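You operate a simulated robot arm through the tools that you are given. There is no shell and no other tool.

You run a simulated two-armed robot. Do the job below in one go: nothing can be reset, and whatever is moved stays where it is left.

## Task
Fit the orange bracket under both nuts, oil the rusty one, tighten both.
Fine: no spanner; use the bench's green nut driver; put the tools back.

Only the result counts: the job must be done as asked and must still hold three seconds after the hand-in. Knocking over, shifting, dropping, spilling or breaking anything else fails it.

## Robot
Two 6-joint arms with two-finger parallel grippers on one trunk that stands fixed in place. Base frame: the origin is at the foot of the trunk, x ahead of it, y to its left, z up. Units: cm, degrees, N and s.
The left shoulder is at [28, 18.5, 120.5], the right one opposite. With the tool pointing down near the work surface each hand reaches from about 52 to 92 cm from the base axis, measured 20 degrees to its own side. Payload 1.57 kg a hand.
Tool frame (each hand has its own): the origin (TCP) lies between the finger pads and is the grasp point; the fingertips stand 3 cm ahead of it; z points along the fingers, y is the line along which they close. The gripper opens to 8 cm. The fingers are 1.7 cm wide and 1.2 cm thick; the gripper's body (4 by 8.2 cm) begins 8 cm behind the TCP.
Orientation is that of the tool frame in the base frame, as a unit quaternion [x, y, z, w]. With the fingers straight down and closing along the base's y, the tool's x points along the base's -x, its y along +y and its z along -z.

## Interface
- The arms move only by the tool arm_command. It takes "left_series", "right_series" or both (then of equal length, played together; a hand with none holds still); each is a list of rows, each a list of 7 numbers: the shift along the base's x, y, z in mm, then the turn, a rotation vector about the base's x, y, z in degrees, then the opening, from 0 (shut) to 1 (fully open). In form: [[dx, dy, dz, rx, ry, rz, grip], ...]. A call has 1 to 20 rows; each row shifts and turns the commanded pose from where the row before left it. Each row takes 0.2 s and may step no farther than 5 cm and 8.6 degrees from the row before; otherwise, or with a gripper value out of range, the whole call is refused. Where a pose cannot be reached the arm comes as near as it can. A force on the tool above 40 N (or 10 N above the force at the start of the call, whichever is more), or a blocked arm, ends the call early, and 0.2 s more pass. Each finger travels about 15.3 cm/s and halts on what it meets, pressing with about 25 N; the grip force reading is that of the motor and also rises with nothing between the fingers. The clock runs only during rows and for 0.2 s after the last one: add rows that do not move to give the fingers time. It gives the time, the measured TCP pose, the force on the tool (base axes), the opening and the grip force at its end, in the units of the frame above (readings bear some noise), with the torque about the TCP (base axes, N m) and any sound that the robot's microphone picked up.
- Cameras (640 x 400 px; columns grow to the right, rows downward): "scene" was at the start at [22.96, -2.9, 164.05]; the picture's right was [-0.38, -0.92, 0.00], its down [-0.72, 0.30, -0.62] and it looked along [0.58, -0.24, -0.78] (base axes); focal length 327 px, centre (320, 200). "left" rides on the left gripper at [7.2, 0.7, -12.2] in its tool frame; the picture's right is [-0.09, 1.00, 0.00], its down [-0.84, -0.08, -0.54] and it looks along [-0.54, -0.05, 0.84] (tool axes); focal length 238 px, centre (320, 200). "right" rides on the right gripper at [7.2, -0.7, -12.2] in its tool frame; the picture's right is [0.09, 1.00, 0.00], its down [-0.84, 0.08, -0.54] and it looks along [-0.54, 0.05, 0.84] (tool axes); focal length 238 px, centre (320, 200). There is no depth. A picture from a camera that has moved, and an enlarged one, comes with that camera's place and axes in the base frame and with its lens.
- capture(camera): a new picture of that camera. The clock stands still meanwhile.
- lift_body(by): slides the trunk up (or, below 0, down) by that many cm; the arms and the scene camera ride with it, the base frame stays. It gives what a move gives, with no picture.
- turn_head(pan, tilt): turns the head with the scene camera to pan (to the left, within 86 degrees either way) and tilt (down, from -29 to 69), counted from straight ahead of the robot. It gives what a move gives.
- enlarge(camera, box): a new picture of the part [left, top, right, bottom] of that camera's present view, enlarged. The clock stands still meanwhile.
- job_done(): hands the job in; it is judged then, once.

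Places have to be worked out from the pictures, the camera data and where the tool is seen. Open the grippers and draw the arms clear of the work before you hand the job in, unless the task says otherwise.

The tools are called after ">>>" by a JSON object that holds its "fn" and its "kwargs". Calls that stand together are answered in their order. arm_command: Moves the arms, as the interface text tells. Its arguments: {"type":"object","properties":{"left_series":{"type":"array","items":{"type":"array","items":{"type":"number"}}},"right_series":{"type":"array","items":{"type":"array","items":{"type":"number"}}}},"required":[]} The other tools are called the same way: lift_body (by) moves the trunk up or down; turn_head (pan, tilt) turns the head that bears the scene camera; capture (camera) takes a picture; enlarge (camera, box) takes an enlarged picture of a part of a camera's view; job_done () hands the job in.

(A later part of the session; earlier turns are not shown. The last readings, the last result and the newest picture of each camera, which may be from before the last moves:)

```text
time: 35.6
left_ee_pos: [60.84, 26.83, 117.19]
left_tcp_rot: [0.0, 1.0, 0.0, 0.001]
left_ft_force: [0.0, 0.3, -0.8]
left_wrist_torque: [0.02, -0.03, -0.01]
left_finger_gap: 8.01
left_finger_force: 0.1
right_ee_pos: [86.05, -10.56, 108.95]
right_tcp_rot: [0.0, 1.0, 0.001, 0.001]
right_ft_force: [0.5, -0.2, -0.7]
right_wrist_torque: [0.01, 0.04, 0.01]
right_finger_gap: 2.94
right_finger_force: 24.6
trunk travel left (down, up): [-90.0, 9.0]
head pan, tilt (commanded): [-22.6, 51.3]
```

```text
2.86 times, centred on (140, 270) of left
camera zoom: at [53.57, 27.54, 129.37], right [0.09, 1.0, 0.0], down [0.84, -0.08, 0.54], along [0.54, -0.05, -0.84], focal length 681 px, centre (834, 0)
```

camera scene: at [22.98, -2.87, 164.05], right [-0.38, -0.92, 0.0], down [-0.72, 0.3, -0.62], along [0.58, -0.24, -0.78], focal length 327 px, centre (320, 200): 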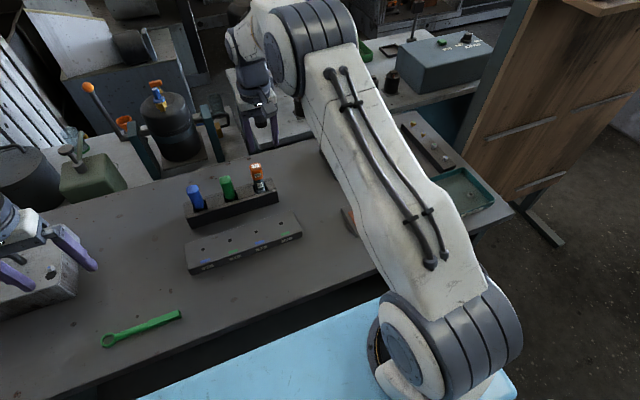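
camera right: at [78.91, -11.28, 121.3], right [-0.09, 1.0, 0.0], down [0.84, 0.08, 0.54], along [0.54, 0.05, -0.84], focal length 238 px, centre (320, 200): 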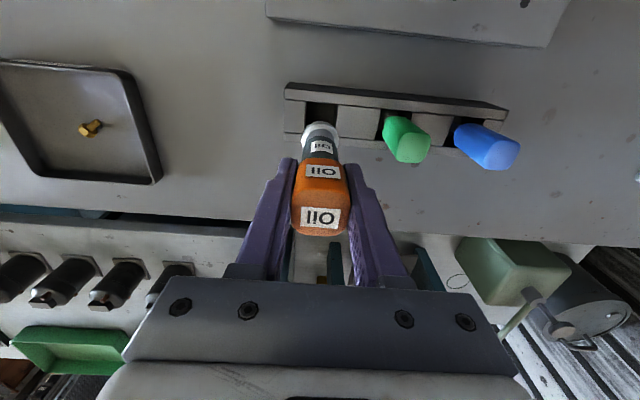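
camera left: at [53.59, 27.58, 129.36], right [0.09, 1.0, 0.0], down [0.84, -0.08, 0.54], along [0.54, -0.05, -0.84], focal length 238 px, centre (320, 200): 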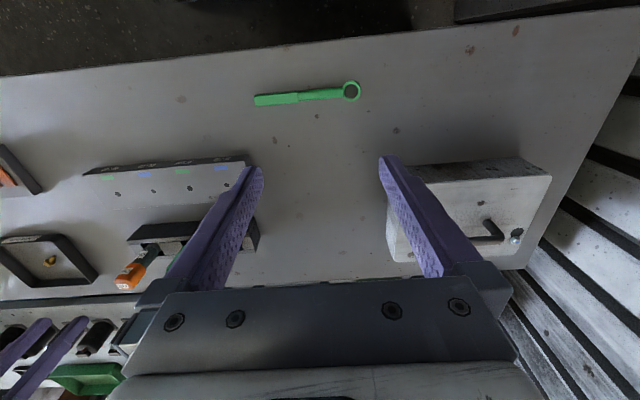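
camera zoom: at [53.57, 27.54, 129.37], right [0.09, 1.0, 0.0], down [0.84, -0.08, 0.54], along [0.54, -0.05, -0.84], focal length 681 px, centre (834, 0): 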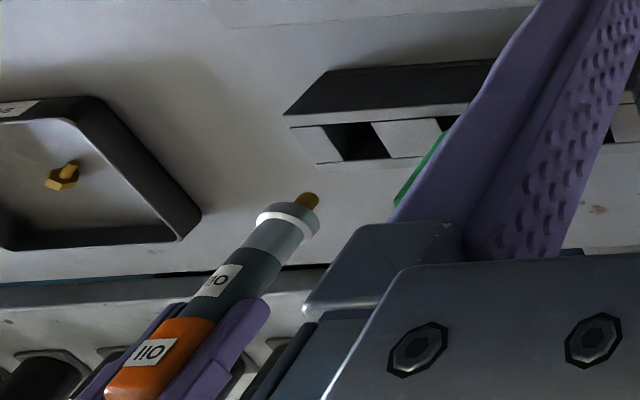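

The oiler has a collar and a brass tip about 10.85 cm below the TCP. I carry it at this height to above the rusty nut.

>>> {"fn": "arm_command", "kwargs": {"right_series": [[-10, -13, 5, 0, 0, 0, 0.25], [-20, -25, 0, 0, 0, 0, 0.25], [-20, -25, 0, 0, 0, 0, 0.25], [-20, -25, 0, 0, 0, 0, 0.25], [-20, -26, 0, 0, 0, 0, 0.25], [-20, -26, 0, 0, 0, 0, 0.25], [-20, -25, 0, 0, 0, 0, 0.25], [-20, -25, 0, 0, 0, 0, 0.25], [-20, -25, 0, 0, 0, 0, 0.25], [-11, -14, 0, 0, 0, 0, 0.25], [0, 0, 0, 0, 0, 0, 0.25]]}}

>>> {"fn": "capture", "kwargs": {"camera": "right"}}

>>> {"fn": "enlarge", "kwargs": {"camera": "scene", "box": [320, 120, 440, 230]}}

>>> {"fn": "enlarge", "kwargs": {"camera": "left", "box": [0, 120, 120, 240]}}

```text
time: 38.0
left_ee_pos: [60.85, 26.9, 117.1]
left_tcp_rot: [0.0, 1.0, 0.0, 0.0]
left_ft_force: [0.3, 0.6, -0.5]
left_wrist_torque: [-0.02, 0.03, -0.05]
left_finger_gap: 8.02
left_finger_force: 0.1
right_ee_pos: [68.07, -33.42, 109.23]
right_tcp_rot: [-0.001, 1.0, 0.001, 0.001]
right_ft_force: [-0.3, -0.2, -0.6]
right_wrist_torque: [-0.02, 0.01, 0.0]
right_finger_gap: 2.98
right_finger_force: 25.4
trunk travel left (down, up): [-90.0, 9.0]
head pan, tilt (commanded): [-22.6, 51.3]
```

```text
taken
camera right: at [60.89, -34.11, 121.57], right [-0.09, 1.0, 0.0], down [0.84, 0.08, 0.54], along [0.54, 0.05, -0.84], focal length 238 px, centre (320, 200)
```

right: 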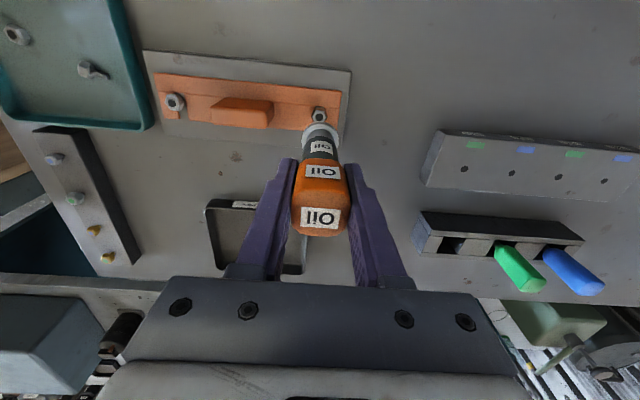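

```text
3.64 times, centred on (380, 175) of scene
camera zoom: at [22.96, -2.9, 164.05], right [-0.38, -0.92, 0.0], down [-0.72, 0.3, -0.62], along [0.58, -0.24, -0.78], focal length 1188 px, centre (102, 291)
```

zoom: 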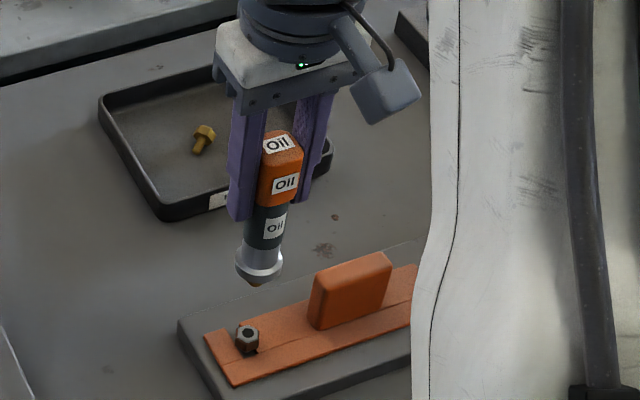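

```text
3.33 times, centred on (60, 180) of left
camera zoom: at [53.57, 27.53, 129.37], right [0.09, 1.0, 0.0], down [0.84, -0.08, 0.54], along [0.54, -0.05, -0.84], focal length 794 px, centre (1187, 267)
```

zoom: 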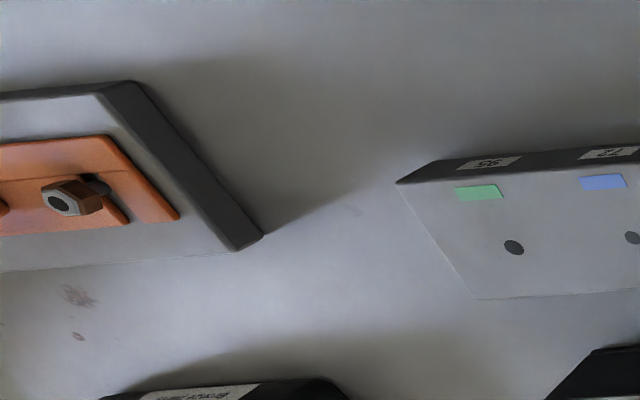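

Tip projects to about (67.9, -33.3), the nut at (67.95, -33.5). I lower most of the way and re-check.

>>> {"fn": "arm_command", "kwargs": {"right_series": [[-1, -1, -12, 0, 0, 0, 0.25], [0, 0, -12, 0, 0, 0, 0.25], [0, 0, -12, 0, 0, 0, 0.25], [0, 0, -6, 0, 0, 0, 0.25], [0, 0, 0, 0, 0, 0, 0.25]]}}

>>> {"fn": "enlarge", "kwargs": {"camera": "scene", "box": [330, 160, 410, 220]}}

>>> {"fn": "enlarge", "kwargs": {"camera": "right", "box": [280, 80, 360, 140]}}

>>> {"fn": "enlarge", "kwargs": {"camera": "left", "box": [0, 150, 80, 210]}}

```text
time: 39.2
left_ee_pos: [60.87, 26.85, 117.07]
left_tcp_rot: [0.0, 1.0, 0.0, 0.0]
left_ft_force: [-0.6, 0.6, -0.5]
left_wrist_torque: [0.0, 0.01, 0.03]
left_finger_gap: 8.01
left_finger_force: 0.0
right_ee_pos: [67.98, -33.62, 105.15]
right_tcp_rot: [-0.001, 1.0, 0.001, 0.0]
right_ft_force: [0.0, 0.0, -0.1]
right_wrist_torque: [-0.01, -0.01, -0.01]
right_finger_gap: 2.97
right_finger_force: 25.0
trunk travel left (down, up): [-90.0, 9.0]
head pan, tilt (commanded): [-22.6, 51.3]
```

```text
6.67 times, centred on (370, 190) of scene
camera zoom: at [22.97, -2.9, 164.05], right [-0.38, -0.92, 0.0], down [-0.72, 0.3, -0.62], along [0.58, -0.24, -0.78], focal length 2178 px, centre (-13, 267)
```

zoom: 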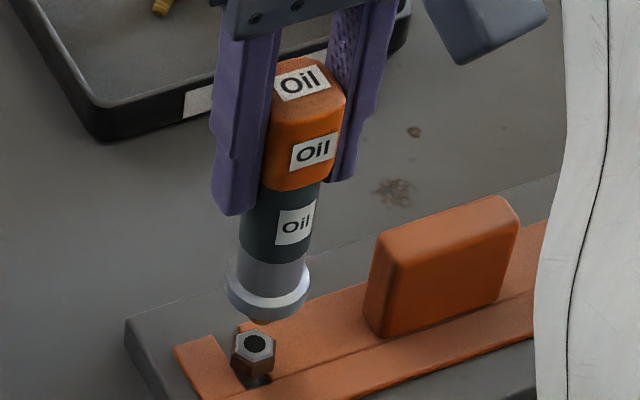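

```text
6.67 times, centred on (320, 110) of right
camera zoom: at [60.78, -34.23, 117.44], right [-0.09, 1.0, 0.0], down [0.84, 0.08, 0.54], along [0.54, 0.05, -0.84], focal length 1589 px, centre (320, 800)
```

zoom: 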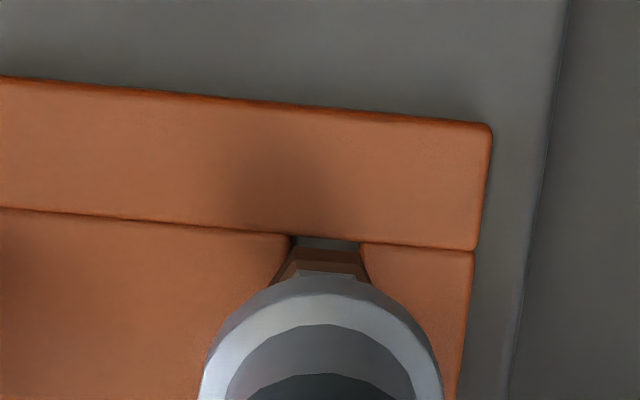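

```text
6.67 times, centred on (40, 180) of left
camera zoom: at [53.57, 27.53, 129.37], right [0.09, 1.0, 0.0], down [0.84, -0.08, 0.54], along [0.54, -0.05, -0.84], focal length 1589 px, centre (2187, 333)
```

zoom: 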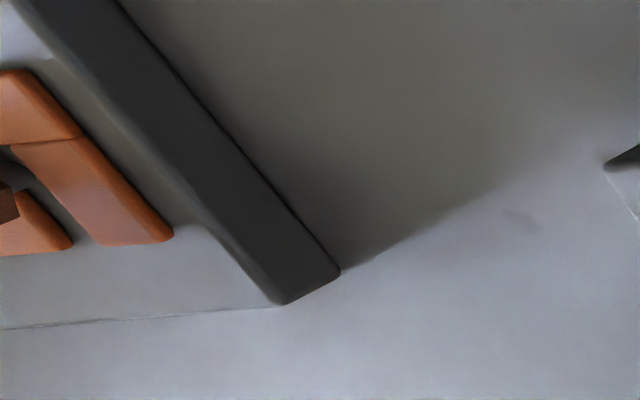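

Tip is aligned with the nut within about 1 mm. I lower in small steps, listening for sounds and watching force.

>>> {"fn": "arm_command", "kwargs": {"right_series": [[0, 0, -5, 0, 0, 0, 0.25], [0, 0, -5, 0, 0, 0, 0.25], [0, 0, 0, 0, 0, 0, 0.25]]}}

>>> {"fn": "arm_command", "kwargs": {"right_series": [[0, 0, -3, 0, 0, 0, 0.25], [0, 0, 0, 0, 0, 0, 0.25]]}}

>>> {"fn": "arm_command", "kwargs": {"right_series": [[0, 0, -2, 0, 0, 0, 0.25], [0, 0, 0, 0, 0, 0, 0.25]]}}

>>> {"fn": "enlarge", "kwargs": {"camera": "scene", "box": [340, 170, 400, 220]}}

```text
time: 40.0
left_ee_pos: [60.83, 26.91, 117.23]
left_tcp_rot: [0.0, 1.0, 0.0, 0.0]
left_ft_force: [0.1, -0.5, -0.7]
left_wrist_torque: [0.01, 0.02, -0.01]
left_finger_gap: 8.02
left_finger_force: 0.0
right_ee_pos: [68.01, -33.55, 104.14]
right_tcp_rot: [-0.001, 1.0, 0.001, 0.001]
right_ft_force: [0.1, 0.5, -2.1]
right_wrist_torque: [-0.01, -0.05, -0.01]
right_finger_gap: 2.96
right_finger_force: 25.1
trunk travel left (down, up): [-90.0, 9.0]
head pan, tilt (commanded): [-22.6, 51.3]
```

```text
time: 40.6
left_ee_pos: [60.85, 26.83, 117.13]
left_tcp_rot: [0.0, 1.0, 0.0, -0.001]
left_ft_force: [0.4, 0.0, -1.1]
left_wrist_torque: [-0.01, 0.0, -0.01]
left_finger_gap: 8.01
left_finger_force: 0.0
right_ee_pos: [67.93, -33.61, 103.96]
right_tcp_rot: [0.0, 1.0, 0.001, 0.001]
right_ft_force: [0.1, 0.1, -0.5]
right_wrist_torque: [0.0, 0.01, 0.03]
right_finger_gap: 2.97
right_finger_force: 24.9
trunk travel left (down, up): [-90.0, 9.0]
head pan, tilt (commanded): [-22.6, 51.3]
```

```text
time: 41.2
left_ee_pos: [60.72, 26.95, 117.15]
left_tcp_rot: [0.0, 1.0, 0.0, 0.0]
left_ft_force: [0.1, 0.0, 0.2]
left_wrist_torque: [0.0, -0.03, -0.04]
left_finger_gap: 8.02
left_finger_force: 0.0
right_ee_pos: [67.95, -33.64, 103.69]
right_tcp_rot: [0.0, 1.0, 0.0, 0.001]
right_ft_force: [0.0, 0.3, -0.8]
right_wrist_torque: [-0.02, 0.01, -0.01]
right_finger_gap: 2.94
right_finger_force: 24.9
trunk travel left (down, up): [-90.0, 9.0]
head pan, tilt (commanded): [-22.6, 51.3]
```

```text
8.00 times, centred on (370, 195) of scene
camera zoom: at [22.97, -2.9, 164.05], right [-0.38, -0.92, 0.0], down [-0.72, 0.3, -0.62], along [0.58, -0.24, -0.78], focal length 2614 px, centre (-80, 240)
```

zoom: 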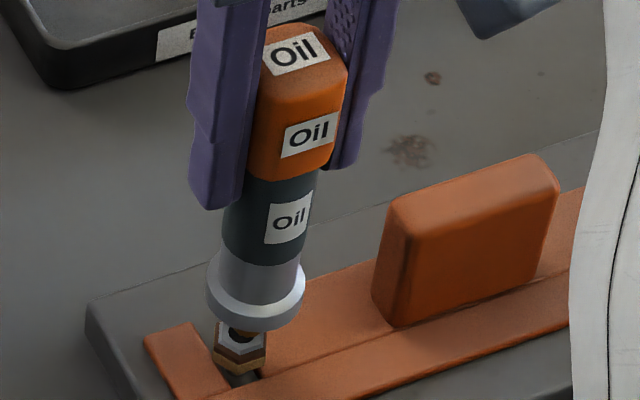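

The nut's lower side looks a bit golden now; zooming to see whether oil is already present.

>>> {"fn": "enlarge", "kwargs": {"camera": "scene", "box": [360, 202, 380, 220]}}

>>> {"fn": "enlarge", "kwargs": {"camera": "right", "box": [290, 85, 350, 130]}}

```text
16.00 times, centred on (370, 211) of scene
camera zoom: at [22.97, -2.9, 164.05], right [-0.38, -0.92, 0.0], down [-0.72, 0.3, -0.62], along [0.58, -0.24, -0.78], focal length 5228 px, centre (-480, 24)
```

zoom: 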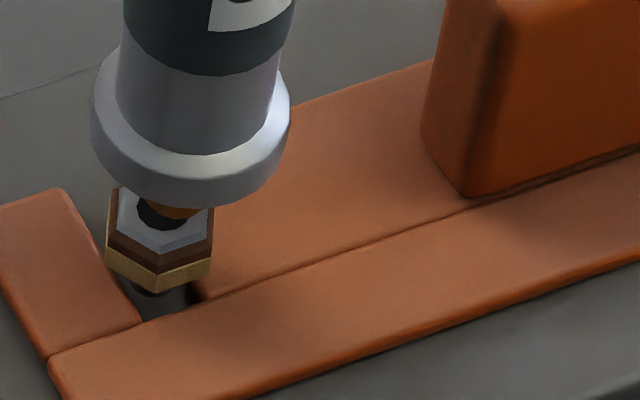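

```text
8.89 times, centred on (320, 108) of right
camera zoom: at [60.73, -34.31, 115.97], right [-0.09, 1.0, 0.0], down [0.84, 0.08, 0.54], along [0.54, 0.05, -0.84], focal length 2119 px, centre (320, 1022)
```

zoom: 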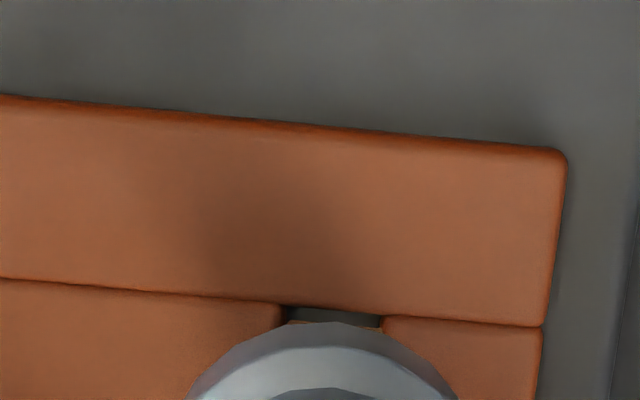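

A golden band is appearing at the bottom of the nut, so oiling appears to be happening with the tip close by. I hold still and watch its progress.

>>> {"fn": "arm_command", "kwargs": {"right_series": [[0, 0, 0, 0, 0, 0, 0.25], [0, 0, 0, 0, 0, 0, 0.25], [0, 0, 0, 0, 0, 0, 0.25], [0, 0, 0, 0, 0, 0, 0.25], [0, 0, 0, 0, 0, 0, 0.25]]}}

>>> {"fn": "enlarge", "kwargs": {"camera": "scene", "box": [360, 202, 380, 220]}}

```text
time: 42.4
left_ee_pos: [60.77, 26.93, 117.16]
left_tcp_rot: [0.0, 1.0, 0.0, 0.0]
left_ft_force: [-0.7, -0.3, 0.0]
left_wrist_torque: [0.0, -0.01, 0.03]
left_finger_gap: 8.02
left_finger_force: 0.0
right_ee_pos: [67.84, -33.79, 103.61]
right_tcp_rot: [-0.001, 1.0, 0.001, 0.001]
right_ft_force: [-0.7, -0.2, -1.3]
right_wrist_torque: [0.01, -0.05, -0.03]
right_finger_gap: 2.97
right_finger_force: 24.9
trunk travel left (down, up): [-90.0, 9.0]
head pan, tilt (commanded): [-22.6, 51.3]
```

```text
16.00 times, centred on (370, 211) of scene
camera zoom: at [22.96, -2.9, 164.05], right [-0.38, -0.92, 0.0], down [-0.72, 0.3, -0.62], along [0.58, -0.24, -0.78], focal length 5228 px, centre (-480, 24)
```

zoom: 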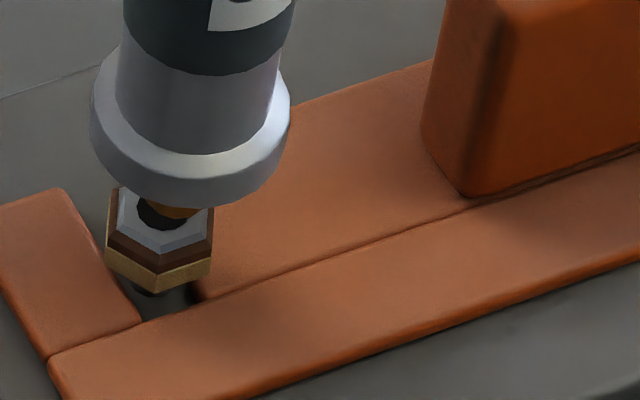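

The golden ring is stable, suggesting the nut has taken the oil. I lift the oiler a few cm to inspect the nut.

>>> {"fn": "arm_command", "kwargs": {"right_series": [[0, 0, 10, 0, 0, 0, 0.25], [0, 0, 20, 0, 0, 0, 0.25], [0, 0, 25, 0, 0, 0, 0.25], [0, 0, 0, 0, 0, 0, 0.25]]}}

>>> {"fn": "enlarge", "kwargs": {"camera": "scene", "box": [355, 195, 385, 220]}}

>>> {"fn": "enlarge", "kwargs": {"camera": "right", "box": [290, 85, 350, 130]}}

```text
time: 43.4
left_ee_pos: [60.75, 26.83, 117.21]
left_tcp_rot: [0.001, 1.0, -0.001, 0.001]
left_ft_force: [-0.5, -0.4, 0.4]
left_wrist_torque: [0.0, -0.03, 0.02]
left_finger_gap: 8.01
left_finger_force: 0.0
right_ee_pos: [67.99, -33.57, 109.19]
right_tcp_rot: [0.0, 1.0, 0.002, 0.001]
right_ft_force: [0.7, 0.4, -1.7]
right_wrist_torque: [0.0, 0.01, 0.0]
right_finger_gap: 2.96
right_finger_force: 24.8
trunk travel left (down, up): [-90.0, 9.0]
head pan, tilt (commanded): [-22.6, 51.3]
```

```text
16.00 times, centred on (370, 208) of scene
camera zoom: at [22.95, -2.89, 164.06], right [-0.38, -0.92, 0.0], down [-0.72, 0.3, -0.62], along [0.58, -0.24, -0.78], focal length 5228 px, centre (-480, 80)
```

zoom: 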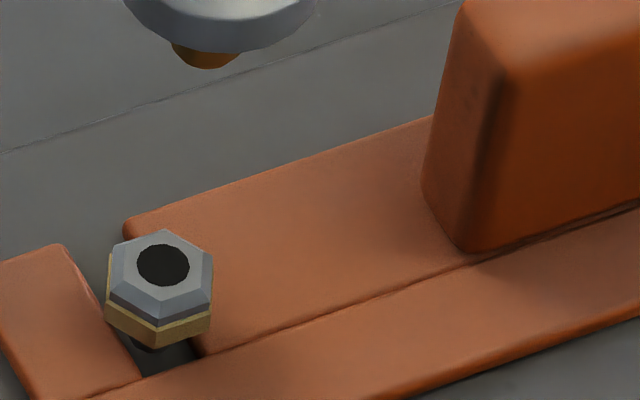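

```text
8.89 times, centred on (320, 108) of right
camera zoom: at [60.71, -34.21, 121.58], right [-0.09, 1.0, 0.0], down [0.84, 0.08, 0.54], along [0.54, 0.05, -0.84], focal length 2119 px, centre (320, 1022)
```

zoom: 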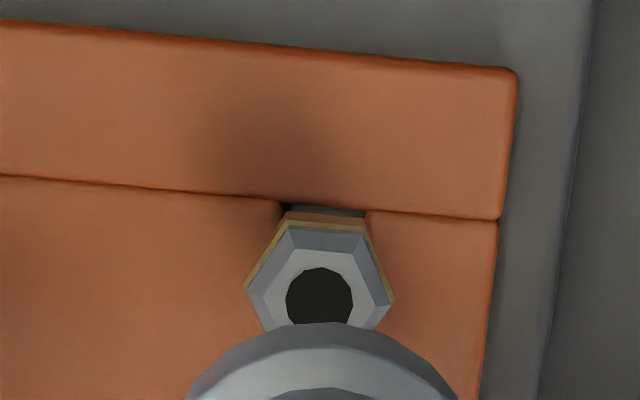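

The nut has visibly changed from rusty brown to grey with a golden oil film, so it's oiled. I return the oiler along the exact reverse path above its slot.

>>> {"fn": "arm_command", "kwargs": {"right_series": [[10, 13, 0, 0, 0, 0, 0.25], [20, 25, 0, 0, 0, 0, 0.25], [20, 25, 0, 0, 0, 0, 0.25], [20, 25, 0, 0, 0, 0, 0.25], [20, 26, 0, 0, 0, 0, 0.25], [20, 26, 0, 0, 0, 0, 0.25], [20, 25, 0, 0, 0, 0, 0.25], [20, 25, 0, 0, 0, 0, 0.25], [20, 25, 0, 0, 0, 0, 0.25], [12, 15, 0, 0, 0, 0, 0.25], [0, 0, 0, 0, 0, 0, 0.25], [0, 0, 0, 0, 0, 0, 0.25]]}}

>>> {"fn": "capture", "kwargs": {"camera": "right"}}

>>> {"fn": "enlarge", "kwargs": {"camera": "scene", "box": [190, 95, 350, 225]}}

>>> {"fn": "enlarge", "kwargs": {"camera": "left", "box": [60, 200, 220, 340]}}

```text
time: 46.0
left_ee_pos: [60.79, 26.86, 117.17]
left_tcp_rot: [0.0, 1.0, 0.001, 0.0]
left_ft_force: [0.0, -0.4, -0.4]
left_wrist_torque: [-0.02, 0.0, -0.02]
left_finger_gap: 8.02
left_finger_force: 0.1
right_ee_pos: [86.13, -10.63, 109.08]
right_tcp_rot: [0.0, 1.0, 0.001, 0.0]
right_ft_force: [0.5, 0.8, -1.3]
right_wrist_torque: [0.05, 0.03, -0.02]
right_finger_gap: 2.95
right_finger_force: 25.2
trunk travel left (down, up): [-90.0, 9.0]
head pan, tilt (commanded): [-22.6, 51.3]
```

```text
taken
camera right: at [78.91, -11.32, 121.41], right [-0.09, 1.0, 0.0], down [0.84, 0.08, 0.54], along [0.54, 0.05, -0.84], focal length 238 px, centre (320, 200)
```

right: 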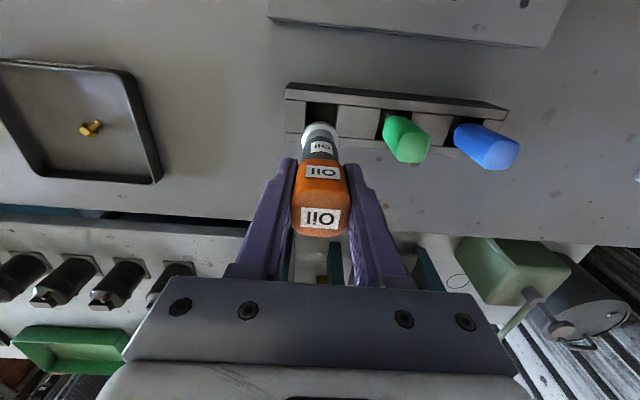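

```text
3.08 times, centred on (270, 160) of scene
camera zoom: at [22.96, -2.89, 164.05], right [-0.38, -0.92, 0.0], down [-0.72, 0.3, -0.62], along [0.58, -0.24, -0.78], focal length 1005 px, centre (474, 323)
```

zoom: 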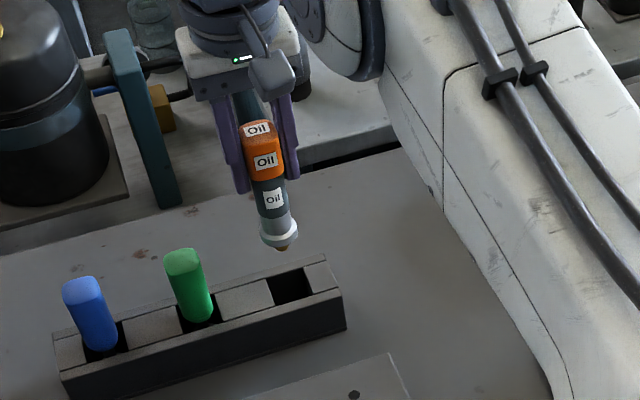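

```text
2.86 times, centred on (140, 270) of left
camera zoom: at [53.57, 27.54, 129.37], right [0.09, 1.0, 0.0], down [0.84, -0.08, 0.54], along [0.54, -0.05, -0.84], focal length 681 px, centre (834, 0)
```

zoom: 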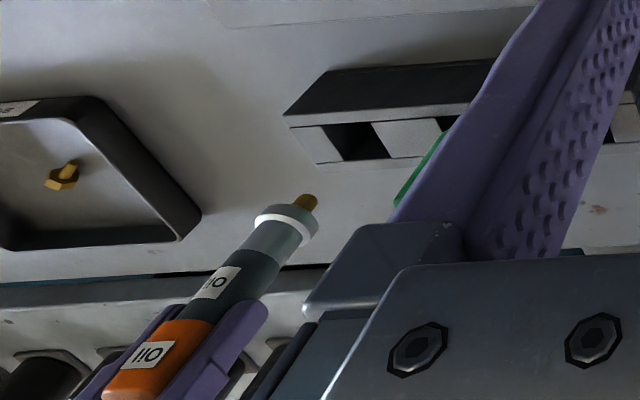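

The view matches the lift-out pose. I lower it back into the slot.

>>> {"fn": "arm_command", "kwargs": {"right_series": [[0, 0, -15, 0, 0, 0, 0.25], [0, 0, -15, 0, 0, 0, 0.25], [0, 0, -12, 0, 0, 0, 0.25], [0, 0, -12, 0, 0, 0, 0.25], [0, 0, -12, 0, 0, 0, 0.25], [0, 0, -10, 0, 0, 0, 0.25], [0, 0, -10, 0, 0, 0, 0.25], [0, 0, -6, 0, 0, 0, 0.25], [0, 0, 0, 0, 0, 0, 0.25]]}}

>>> {"fn": "capture", "kwargs": {"camera": "right"}}

```text
time: 48.0
left_ee_pos: [60.82, 26.86, 117.14]
left_tcp_rot: [0.0, 1.0, 0.0, 0.001]
left_ft_force: [-0.4, -0.4, -0.1]
left_wrist_torque: [-0.02, -0.02, -0.04]
left_finger_gap: 8.02
left_finger_force: 0.0
right_ee_pos: [86.07, -10.67, 99.92]
right_tcp_rot: [0.0, 1.0, 0.001, 0.001]
right_ft_force: [0.2, -0.4, -0.7]
right_wrist_torque: [0.02, -0.03, 0.0]
right_finger_gap: 2.96
right_finger_force: 25.0
trunk travel left (down, up): [-90.0, 9.0]
head pan, tilt (commanded): [-22.6, 51.3]
```

```text
taken
camera right: at [78.98, -11.32, 112.32], right [-0.09, 1.0, 0.0], down [0.84, 0.08, 0.54], along [0.54, 0.05, -0.84], focal length 238 px, centre (320, 200)
```

right: 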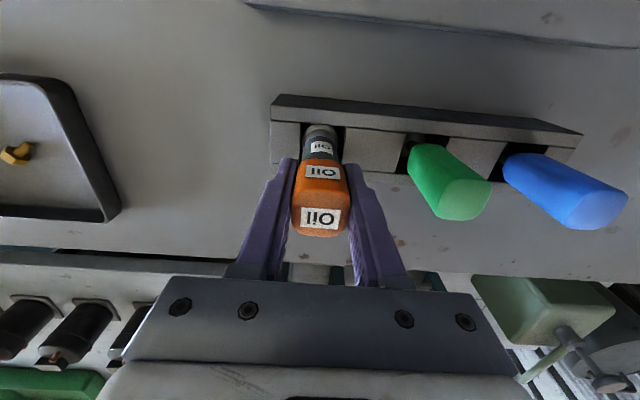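

No contact yet; original seat was z≈99.36. Lower the final 5–6 mm slowly.

>>> {"fn": "arm_command", "kwargs": {"right_series": [[0, 0, -2, 0, 0, 0, 0.25], [0, 0, -2, 0, 0, 0, 0.25], [0, 0, -1.5, 0, 0, 0, 0.25], [0, 0, 0, 0, 0, 0, 0.25]]}}

```text
time: 49.0
left_ee_pos: [60.69, 26.92, 117.11]
left_tcp_rot: [-0.001, 1.0, 0.0, 0.0]
left_ft_force: [0.2, -0.2, 0.9]
left_wrist_torque: [0.02, 0.02, -0.01]
left_finger_gap: 8.0
left_finger_force: 0.0
right_ee_pos: [86.14, -10.65, 99.58]
right_tcp_rot: [0.0, 1.0, 0.001, 0.001]
right_ft_force: [0.0, -0.7, -2.2]
right_wrist_torque: [-0.02, -0.03, 0.03]
right_finger_gap: 2.98
right_finger_force: 25.1
trunk travel left (down, up): [-90.0, 9.0]
head pan, tilt (commanded): [-22.6, 51.3]
```

Still no upward force. One more millimetre at a time until the seat is felt.

>>> {"fn": "arm_command", "kwargs": {"right_series": [[0, 0, -1, 0, 0, 0, 0.25], [0, 0, 0, 0, 0, 0, 0.25], [0, 0, 0, 0, 0, 0, 0.25]]}}

>>> {"fn": "enlarge", "kwargs": {"camera": "scene", "box": [210, 130, 310, 220]}}

```text
time: 49.8
left_ee_pos: [60.84, 26.87, 117.13]
left_tcp_rot: [0.0, 1.0, -0.001, 0.0]
left_ft_force: [0.9, -0.7, 0.0]
left_wrist_torque: [0.01, 0.0, -0.03]
left_finger_gap: 8.02
left_finger_force: 0.0
right_ee_pos: [86.15, -10.69, 99.44]
right_tcp_rot: [-0.001, 1.0, 0.001, 0.001]
right_ft_force: [-0.1, 0.8, -1.0]
right_wrist_torque: [0.01, -0.04, 0.0]
right_finger_gap: 2.96
right_finger_force: 25.2
trunk travel left (down, up): [-90.0, 9.0]
head pan, tilt (commanded): [-22.6, 51.3]
```

```text
4.44 times, centred on (260, 175) of scene
camera zoom: at [22.97, -2.89, 164.05], right [-0.38, -0.92, 0.0], down [-0.72, 0.3, -0.62], along [0.58, -0.24, -0.78], focal length 1452 px, centre (587, 311)
```

zoom: 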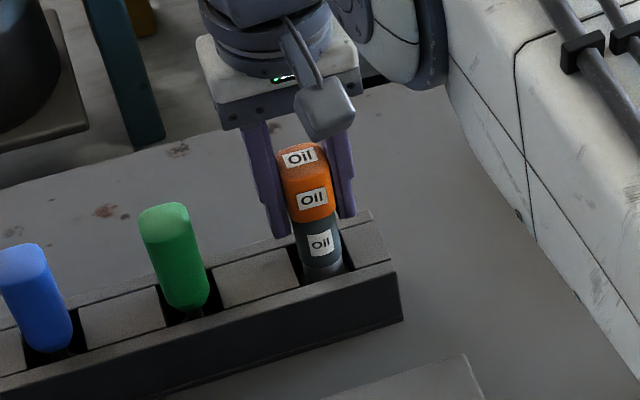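

Now within about 0.5 mm of the original seat height. Lower another 0.7 mm, then open and rise.

>>> {"fn": "arm_command", "kwargs": {"right_series": [[0, 0, -0.7, 0, 0, 0, 0.25], [0, 0, 0, 0, 0, 0, 0.25]]}}

>>> {"fn": "arm_command", "kwargs": {"right_series": [[0, 0, 0, 0, 0, 0, 0.4], [0, 0, 0, 0, 0, 0, 0.5], [0, 0, 0, 0, 0, 0, 0.6], [0, 0, 0, 0, 0, 0, 0.6], [0, 0, 12, 0, 0, 0, 0.6], [0, 0, 18, 0, 0, 0, 0.6], [0, 0, 20, 0, 0, 0, 0.6], [0, 0, 20, 0, 0, 0, 0.6], [0, 0, 20, 0, 0, 0, 0.6], [0, 0, 0, 0, 0, 0, 0.6]]}}

>>> {"fn": "capture", "kwargs": {"camera": "right"}}

>>> {"fn": "enlarge", "kwargs": {"camera": "scene", "box": [170, 115, 310, 225]}}

```text
time: 50.4
left_ee_pos: [60.83, 26.84, 117.16]
left_tcp_rot: [-0.001, 1.0, 0.0, 0.001]
left_ft_force: [0.7, -0.4, -0.4]
left_wrist_torque: [0.0, -0.02, -0.02]
left_finger_gap: 8.0
left_finger_force: 0.0
right_ee_pos: [86.12, -10.68, 99.26]
right_tcp_rot: [-0.001, 1.0, 0.0, 0.001]
right_ft_force: [0.0, -0.5, -1.1]
right_wrist_torque: [-0.01, -0.01, -0.05]
right_finger_gap: 2.96
right_finger_force: 24.7
trunk travel left (down, up): [-90.0, 9.0]
head pan, tilt (commanded): [-22.6, 51.3]
```

```text
time: 52.6
left_ee_pos: [60.95, 26.86, 117.15]
left_tcp_rot: [0.0, 1.0, 0.0, 0.001]
left_ft_force: [0.1, 0.3, -0.5]
left_wrist_torque: [0.02, 0.0, 0.01]
left_finger_gap: 8.02
left_finger_force: 0.1
right_ee_pos: [86.11, -10.58, 108.28]
right_tcp_rot: [0.001, 1.0, 0.001, 0.0]
right_ft_force: [0.5, 0.2, 0.0]
right_wrist_torque: [0.04, -0.02, 0.0]
right_finger_gap: 4.82
right_finger_force: 0.1
trunk travel left (down, up): [-90.0, 9.0]
head pan, tilt (commanded): [-22.6, 51.3]
```

```text
taken
camera right: at [78.97, -11.19, 120.61], right [-0.09, 1.0, 0.0], down [0.84, 0.08, 0.54], along [0.54, 0.05, -0.84], focal length 238 px, centre (320, 200)
```

right: 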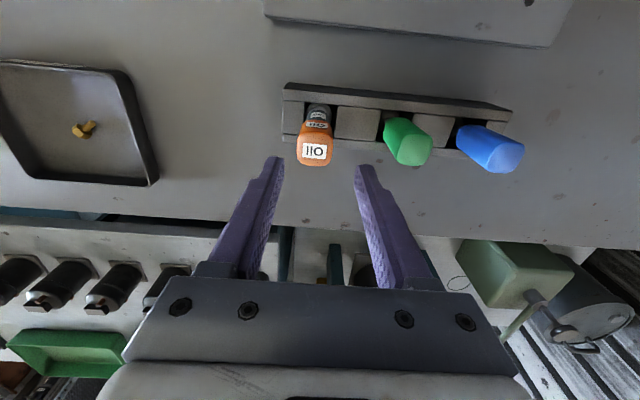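

```text
3.64 times, centred on (240, 170) of scene
camera zoom: at [22.95, -2.89, 164.06], right [-0.38, -0.92, 0.0], down [-0.72, 0.3, -0.62], along [0.58, -0.24, -0.78], focal length 1188 px, centre (611, 309)
```

zoom: 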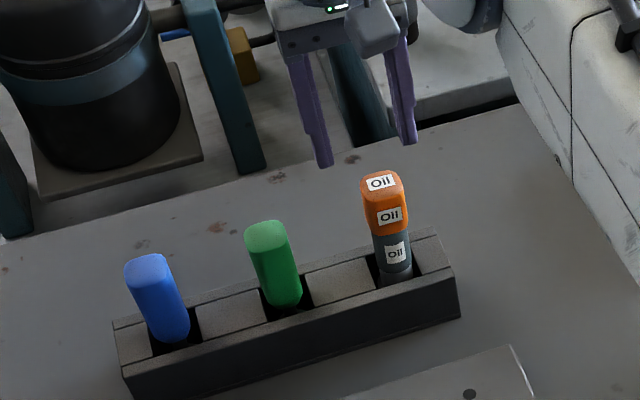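

Oiler stands back in its slot. Now move over to the green nut driver at (85.85, -2.1).

>>> {"fn": "arm_command", "kwargs": {"right_series": [[0, 20, 0, 0, 0, 0, 0.6], [-1, 25, 0, 0, 0, 0, 0.6], [-1, 25, 0, 0, 0, 0, 0.6], [0, 15, 0, 0, 0, 0, 0.6], [0, 0, 0, 0, 0, 0, 0.6], [0, 0, 0, 0, 0, 0, 0.6]]}}

>>> {"fn": "enlarge", "kwargs": {"camera": "right", "box": [240, 70, 400, 190]}}

>>> {"fn": "enlarge", "kwargs": {"camera": "scene", "box": [170, 115, 310, 225]}}

```text
time: 54.0
left_ee_pos: [60.93, 26.88, 117.03]
left_tcp_rot: [0.0, 1.0, 0.0, 0.0]
left_ft_force: [-0.2, -0.1, 0.3]
left_wrist_torque: [0.05, 0.02, 0.0]
left_finger_gap: 8.01
left_finger_force: 0.1
right_ee_pos: [85.9, -1.91, 108.27]
right_tcp_rot: [-0.001, 1.0, 0.0, 0.001]
right_ft_force: [-0.2, -0.2, -0.6]
right_wrist_torque: [-0.01, 0.01, 0.03]
right_finger_gap: 4.79
right_finger_force: 0.1
trunk travel left (down, up): [-90.0, 9.0]
head pan, tilt (commanded): [-22.6, 51.3]
```

```text
3.33 times, centred on (320, 130) of right
camera zoom: at [78.71, -2.63, 120.63], right [-0.09, 1.0, 0.0], down [0.84, 0.08, 0.54], along [0.54, 0.05, -0.84], focal length 794 px, centre (320, 433)
```

zoom: 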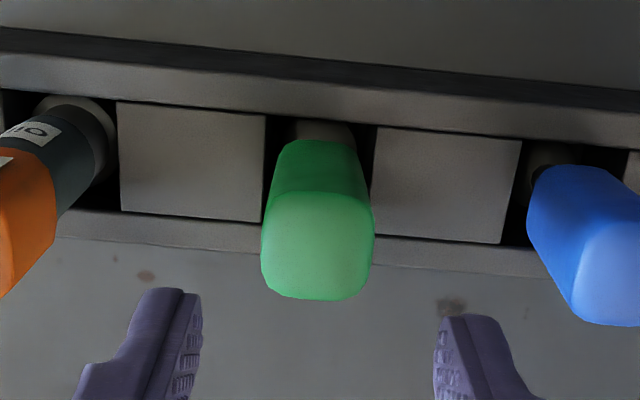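

```text
3.64 times, centred on (240, 170) of scene
camera zoom: at [22.96, -2.89, 164.05], right [-0.38, -0.92, 0.0], down [-0.72, 0.3, -0.62], along [0.58, -0.24, -0.78], focal length 1188 px, centre (611, 309)
```

zoom: 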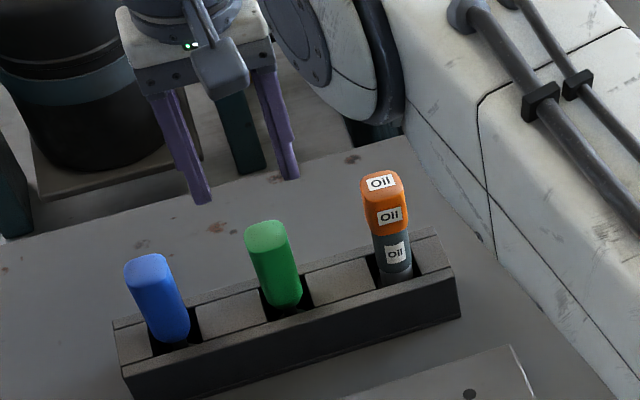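

Driver handle centre is (85.75, -2.03), about 2.9 cm wide, centred between the fingers. Descend to z≈97.7 and grip.

>>> {"fn": "arm_command", "kwargs": {"right_series": [[-1, -1, -15, 0, 0, 0, 0.6], [0, 0, -15, 0, 0, 0, 0.6], [0, 0, -15, 0, 0, 0, 0.6], [0, 0, -15, 0, 0, 0, 0.6], [0, 0, -15, 0, 0, 0, 0.6], [0, 0, -12, 0, 0, 0, 0.6], [0, 0, -10, 0, 0, 0, 0.6], [0, 0, -9, 0, 0, 0, 0.6], [0, 0, 0, 0, 0, 0, 0.6]]}}

>>> {"fn": "capture", "kwargs": {"camera": "right"}}

>>> {"fn": "enlarge", "kwargs": {"camera": "scene", "box": [170, 115, 310, 225]}}

```text
time: 56.0
left_ee_pos: [60.84, 26.97, 117.19]
left_tcp_rot: [0.0, 1.0, 0.0, 0.0]
left_ft_force: [0.0, 0.1, -0.1]
left_wrist_torque: [0.01, 0.0, 0.0]
left_finger_gap: 8.02
left_finger_force: 0.1
right_ee_pos: [85.77, -2.07, 97.74]
right_tcp_rot: [0.0, 1.0, 0.001, 0.001]
right_ft_force: [0.2, -0.4, 0.0]
right_wrist_torque: [0.02, -0.03, -0.01]
right_finger_gap: 4.8
right_finger_force: 0.1
trunk travel left (down, up): [-90.0, 9.0]
head pan, tilt (commanded): [-22.6, 51.3]
```

```text
taken
camera right: at [78.61, -2.79, 109.98], right [-0.09, 1.0, 0.0], down [0.84, 0.08, 0.54], along [0.54, 0.05, -0.84], focal length 238 px, centre (320, 200)
```

right: 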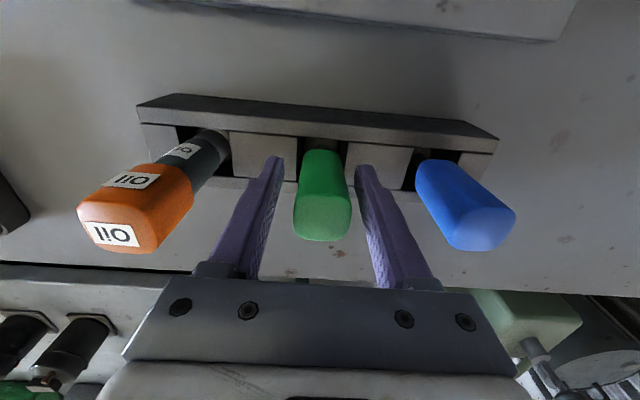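

```text
3.64 times, centred on (240, 170) of scene
camera zoom: at [22.97, -2.89, 164.05], right [-0.38, -0.92, 0.0], down [-0.72, 0.3, -0.62], along [0.58, -0.24, -0.78], focal length 1188 px, centre (611, 309)
```

zoom: 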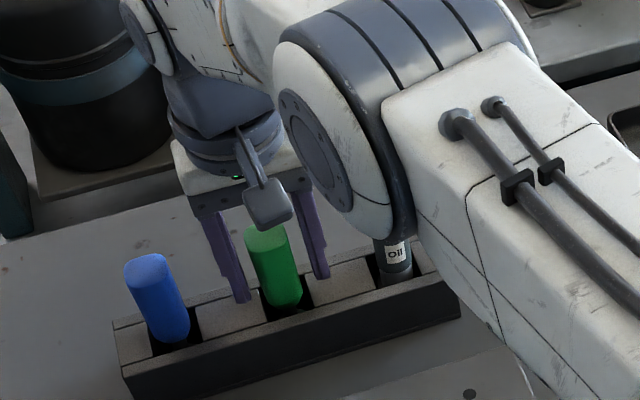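

Well aligned. Close the fingers on the green handle.

>>> {"fn": "arm_command", "kwargs": {"right_series": [[0, 0, 0, 0, 0, 0, 0.4], [0, 0, 0, 0, 0, 0, 0.25], [0, 0, 0, 0, 0, 0, 0.2], [0, 0, 0, 0, 0, 0, 0.2]]}}

>>> {"fn": "arm_command", "kwargs": {"right_series": [[0, 0, 8, 0, 0, 0, 0.2], [0, 0, 12, 0, 0, 0, 0.2], [0, 0, 15, 0, 0, 0, 0.2], [0, 0, 20, 0, 0, 0, 0.2], [0, 0, 20, 0, 0, 0, 0.2], [0, 0, 20, 0, 0, 0, 0.2], [0, 0, 5, 0, 0, 0, 0.2], [0, 0, 0, 0, 0, 0, 0.2]]}}

>>> {"fn": "capture", "kwargs": {"camera": "right"}}

>>> {"fn": "enlarge", "kwargs": {"camera": "scene", "box": [170, 85, 330, 225]}}

>>> {"fn": "enlarge", "kwargs": {"camera": "left", "box": [60, 180, 280, 340]}}

```text
time: 57.0
left_ee_pos: [60.93, 26.92, 117.09]
left_tcp_rot: [0.001, 1.0, 0.001, 0.0]
left_ft_force: [0.0, 0.2, 0.5]
left_wrist_torque: [-0.03, 0.02, 0.02]
left_finger_gap: 8.01
left_finger_force: 0.1
right_ee_pos: [85.76, -2.17, 97.68]
right_tcp_rot: [0.0, 1.0, 0.001, 0.0]
right_ft_force: [-0.2, 0.7, 0.6]
right_wrist_torque: [0.01, -0.05, -0.01]
right_finger_gap: 2.96
right_finger_force: 25.2
trunk travel left (down, up): [-90.0, 9.0]
head pan, tilt (commanded): [-22.6, 51.3]
```

```text
time: 58.8
left_ee_pos: [60.84, 26.88, 117.12]
left_tcp_rot: [0.0, 1.0, 0.0, 0.0]
left_ft_force: [0.3, 0.4, 0.6]
left_wrist_torque: [0.04, -0.02, -0.04]
left_finger_gap: 7.98
left_finger_force: 0.0
right_ee_pos: [86.0, -2.32, 107.73]
right_tcp_rot: [-0.001, 1.0, 0.001, 0.001]
right_ft_force: [0.0, 0.4, -1.3]
right_wrist_torque: [0.03, 0.01, -0.01]
right_finger_gap: 2.93
right_finger_force: 25.2
trunk travel left (down, up): [-90.0, 9.0]
head pan, tilt (commanded): [-22.6, 51.3]
```

```text
taken
camera right: at [78.73, -2.92, 120.04], right [-0.09, 1.0, 0.0], down [0.84, 0.08, 0.54], along [0.54, 0.05, -0.84], focal length 238 px, centre (320, 200)
```

right: 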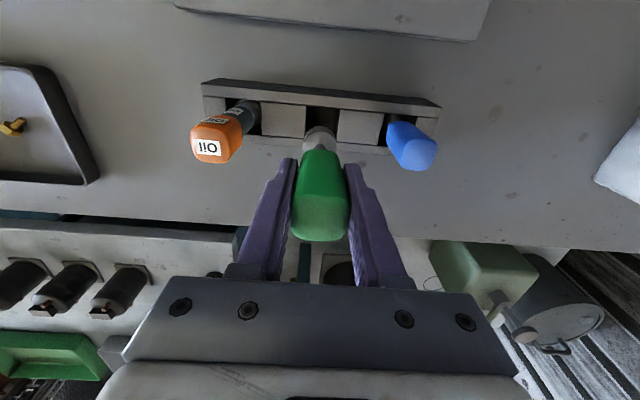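

```text
2.86 times, centred on (250, 155) of scene
camera zoom: at [22.97, -2.89, 164.05], right [-0.38, -0.92, 0.0], down [-0.72, 0.3, -0.62], along [0.58, -0.24, -0.78], focal length 934 px, centre (520, 329)
```

zoom: 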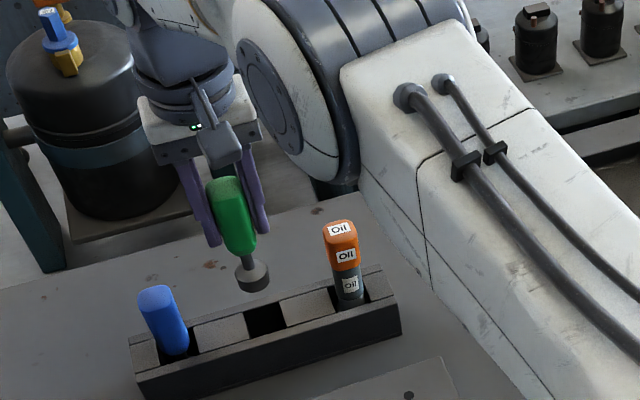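

```text
2.50 times, centred on (170, 260) of left
camera zoom: at [53.58, 27.54, 129.37], right [0.09, 1.0, 0.0], down [0.84, -0.08, 0.54], along [0.54, -0.05, -0.84], focal length 596 px, centre (695, 50)
```

zoom: 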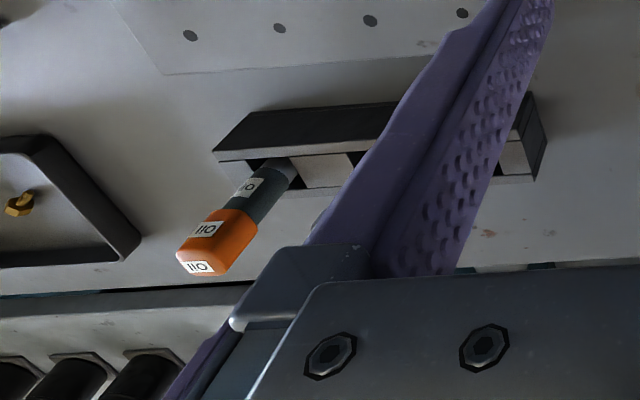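

The driver (round socket on a shaft) is out of the rack; the socket end is roughly 9 cm below the TCP. I move it first toward the robot, away from the oiler, then over the rusty nut.

>>> {"fn": "arm_command", "kwargs": {"right_series": [[-20, 0, 5, 0, 0, 0, 0.2], [-25, 0, 5, 0, 0, 0, 0.2], [-25, -10, 0, 0, 0, 0, 0.2], [-20, -25, 0, 0, 0, 0, 0.2], [-20, -30, 0, 0, 0, 0, 0.2], [-20, -35, 0, 0, 0, 0, 0.2], [-20, -35, 0, 0, 0, 0, 0.2], [-15, -35, 0, 0, 0, 0, 0.2], [-10, -35, 0, 0, 0, 0, 0.2], [-4, -35, 0, 0, 0, 0, 0.2], [0, -35, 0, 0, 0, 0, 0.2], [0, -25, 0, 0, 0, 0, 0.2], [0, -13, 0, 0, 0, 0, 0.2], [0, 0, 0, 0, 0, 0, 0.2]]}}

>>> {"fn": "capture", "kwargs": {"camera": "right"}}

>>> {"fn": "enlarge", "kwargs": {"camera": "scene", "box": [320, 120, 440, 230]}}

>>> {"fn": "enlarge", "kwargs": {"camera": "left", "box": [0, 100, 160, 240]}}

```text
time: 61.8
left_ee_pos: [60.95, 26.85, 117.04]
left_tcp_rot: [0.0, 1.0, 0.001, 0.0]
left_ft_force: [-0.6, 0.2, -0.2]
left_wrist_torque: [-0.01, -0.02, 0.0]
left_finger_gap: 7.99
left_finger_force: 0.0
right_ee_pos: [67.95, -33.47, 108.8]
right_tcp_rot: [0.0, 1.0, 0.001, 0.0]
right_ft_force: [-1.1, 0.1, -1.3]
right_wrist_torque: [0.02, -0.02, 0.01]
right_finger_gap: 2.96
right_finger_force: 25.1
trunk travel left (down, up): [-90.0, 9.0]
head pan, tilt (commanded): [-22.6, 51.3]
```

```text
taken
camera right: at [60.76, -34.1, 121.14], right [-0.09, 1.0, 0.0], down [0.84, 0.08, 0.54], along [0.54, 0.05, -0.84], focal length 238 px, centre (320, 200)
```

right: 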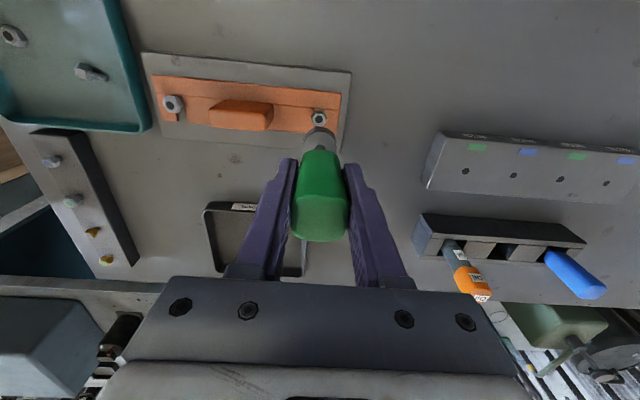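

```text
3.64 times, centred on (380, 175) of scene
camera zoom: at [22.96, -2.9, 164.05], right [-0.38, -0.92, 0.0], down [-0.72, 0.3, -0.62], along [0.58, -0.24, -0.78], focal length 1188 px, centre (102, 291)
```

zoom: 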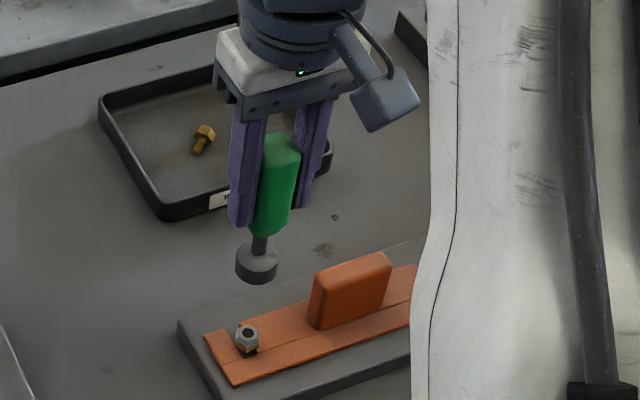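

```text
2.86 times, centred on (80, 170) of left
camera zoom: at [53.57, 27.53, 129.37], right [0.09, 1.0, 0.0], down [0.84, -0.08, 0.54], along [0.54, -0.05, -0.84], focal length 681 px, centre (1006, 286)
```

zoom: 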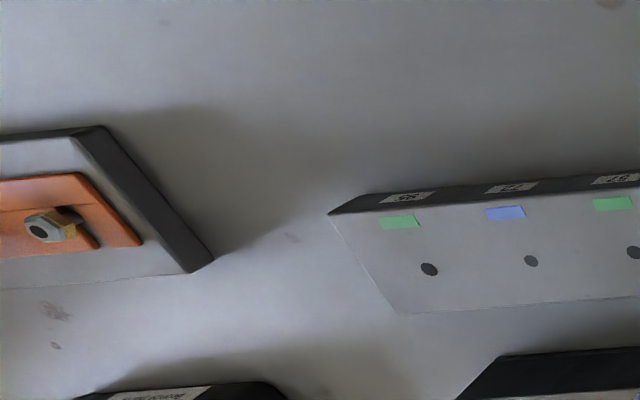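

Socket bottom is about 8.6 cm below TCP and about 3 cm in diameter. Before engaging, I test how far the wrist can turn counter-clockwise here, so I get a long tightening stroke.

>>> {"fn": "arm_command", "kwargs": {"right_series": [[0, 0, 0, 0, 0, 8, 0.2], [0, 0, 0, 0, 0, 8, 0.2], [0, 0, 0, 0, 0, 8, 0.2], [0, 0, 0, 0, 0, 8, 0.2], [0, 0, 0, 0, 0, 8, 0.2], [0, 0, 0, 0, 0, 8, 0.2], [0, 0, 0, 0, 0, 8, 0.2], [0, 0, 0, 0, 0, 8, 0.2], [0, 0, 0, 0, 0, 8, 0.2], [0, 0, 0, 0, 0, 8, 0.2], [0, 0, 0, 0, 0, 8, 0.2], [0, 0, 0, 0, 0, 2, 0.2], [0, 0, 0, 0, 0, 0, 0.2]]}}

```text
time: 64.6
left_ee_pos: [60.92, 26.9, 117.1]
left_tcp_rot: [-0.001, 1.0, 0.0, 0.0]
left_ft_force: [-1.0, -0.1, -0.1]
left_wrist_torque: [0.03, -0.01, 0.02]
left_finger_gap: 7.99
left_finger_force: 0.0
right_ee_pos: [67.96, -33.51, 108.79]
right_tcp_rot: [-0.707, 0.707, 0.002, 0.0]
right_ft_force: [0.1, 0.4, -1.8]
right_wrist_torque: [-0.01, 0.01, 0.02]
right_finger_gap: 2.95
right_finger_force: 24.6
trunk travel left (down, up): [-90.0, 9.0]
head pan, tilt (commanded): [-22.6, 51.3]
```

+90° is fine. Try further to +180°.

>>> {"fn": "arm_command", "kwargs": {"right_series": [[0, 0, 0, 0, 0, 8, 0.2], [0, 0, 0, 0, 0, 8, 0.2], [0, 0, 0, 0, 0, 8, 0.2], [0, 0, 0, 0, 0, 8, 0.2], [0, 0, 0, 0, 0, 8, 0.2], [0, 0, 0, 0, 0, 8, 0.2], [0, 0, 0, 0, 0, 8, 0.2], [0, 0, 0, 0, 0, 4, 0.2], [0, 0, 0, 0, 0, 0, 0.2]]}}

>>> {"fn": "capture", "kwargs": {"camera": "scene"}}

```text
time: 66.6
left_ee_pos: [60.93, 26.8, 117.02]
left_tcp_rot: [0.001, 1.0, 0.0, 0.0]
left_ft_force: [-0.2, 0.8, -0.5]
left_wrist_torque: [0.01, 0.03, 0.0]
left_finger_gap: 8.0
left_finger_force: 0.1
right_ee_pos: [67.87, -33.54, 108.69]
right_tcp_rot: [0.966, -0.259, -0.001, 0.0]
right_ft_force: [0.7, -0.6, -1.0]
right_wrist_torque: [-0.02, 0.0, 0.03]
right_finger_gap: 2.95
right_finger_force: 25.1
trunk travel left (down, up): [-90.0, 9.0]
head pan, tilt (commanded): [-22.6, 51.3]
```

```text
taken
camera scene: at [22.96, -2.9, 164.05], right [-0.38, -0.92, 0.0], down [-0.72, 0.3, -0.62], along [0.58, -0.24, -0.78], focal length 327 px, centre (320, 200)
```

scene: 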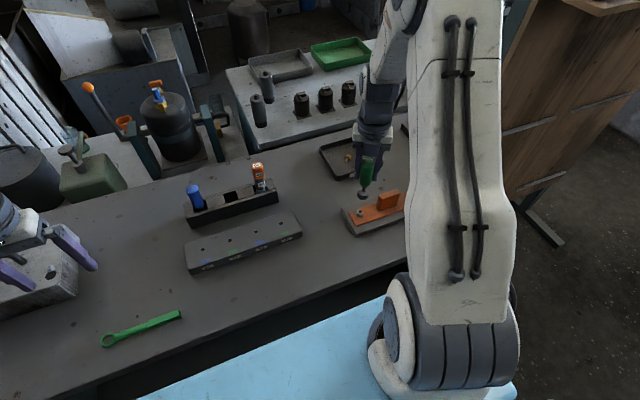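

Now at +150°, still within reach, giving at least a 240° stroke down to -90°. I check the socket's centring after rotation with zooms.

>>> {"fn": "enlarge", "kwargs": {"camera": "scene", "box": [320, 140, 420, 230]}}

>>> {"fn": "capture", "kwargs": {"camera": "right"}}

```text
4.44 times, centred on (370, 185) of scene
camera zoom: at [22.96, -2.9, 164.05], right [-0.38, -0.92, 0.0], down [-0.72, 0.3, -0.62], along [0.58, -0.24, -0.78], focal length 1452 px, centre (98, 267)
```

zoom: 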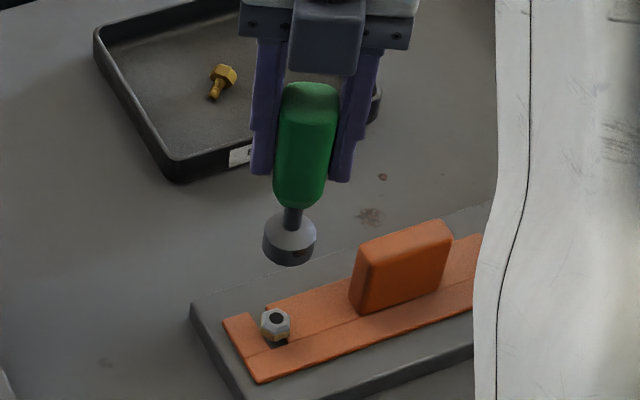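

```text
taken
camera right: at [74.55, -36.4, 121.04], right [-0.42, -0.91, 0.0], down [-0.76, 0.35, 0.54], along [-0.49, 0.22, -0.84], focal length 238 px, centre (320, 200)
```

right: 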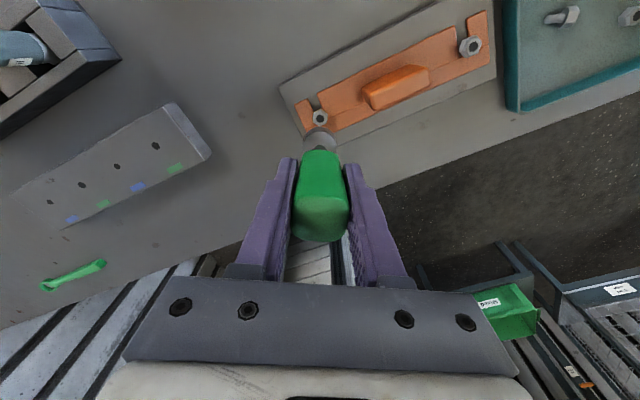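

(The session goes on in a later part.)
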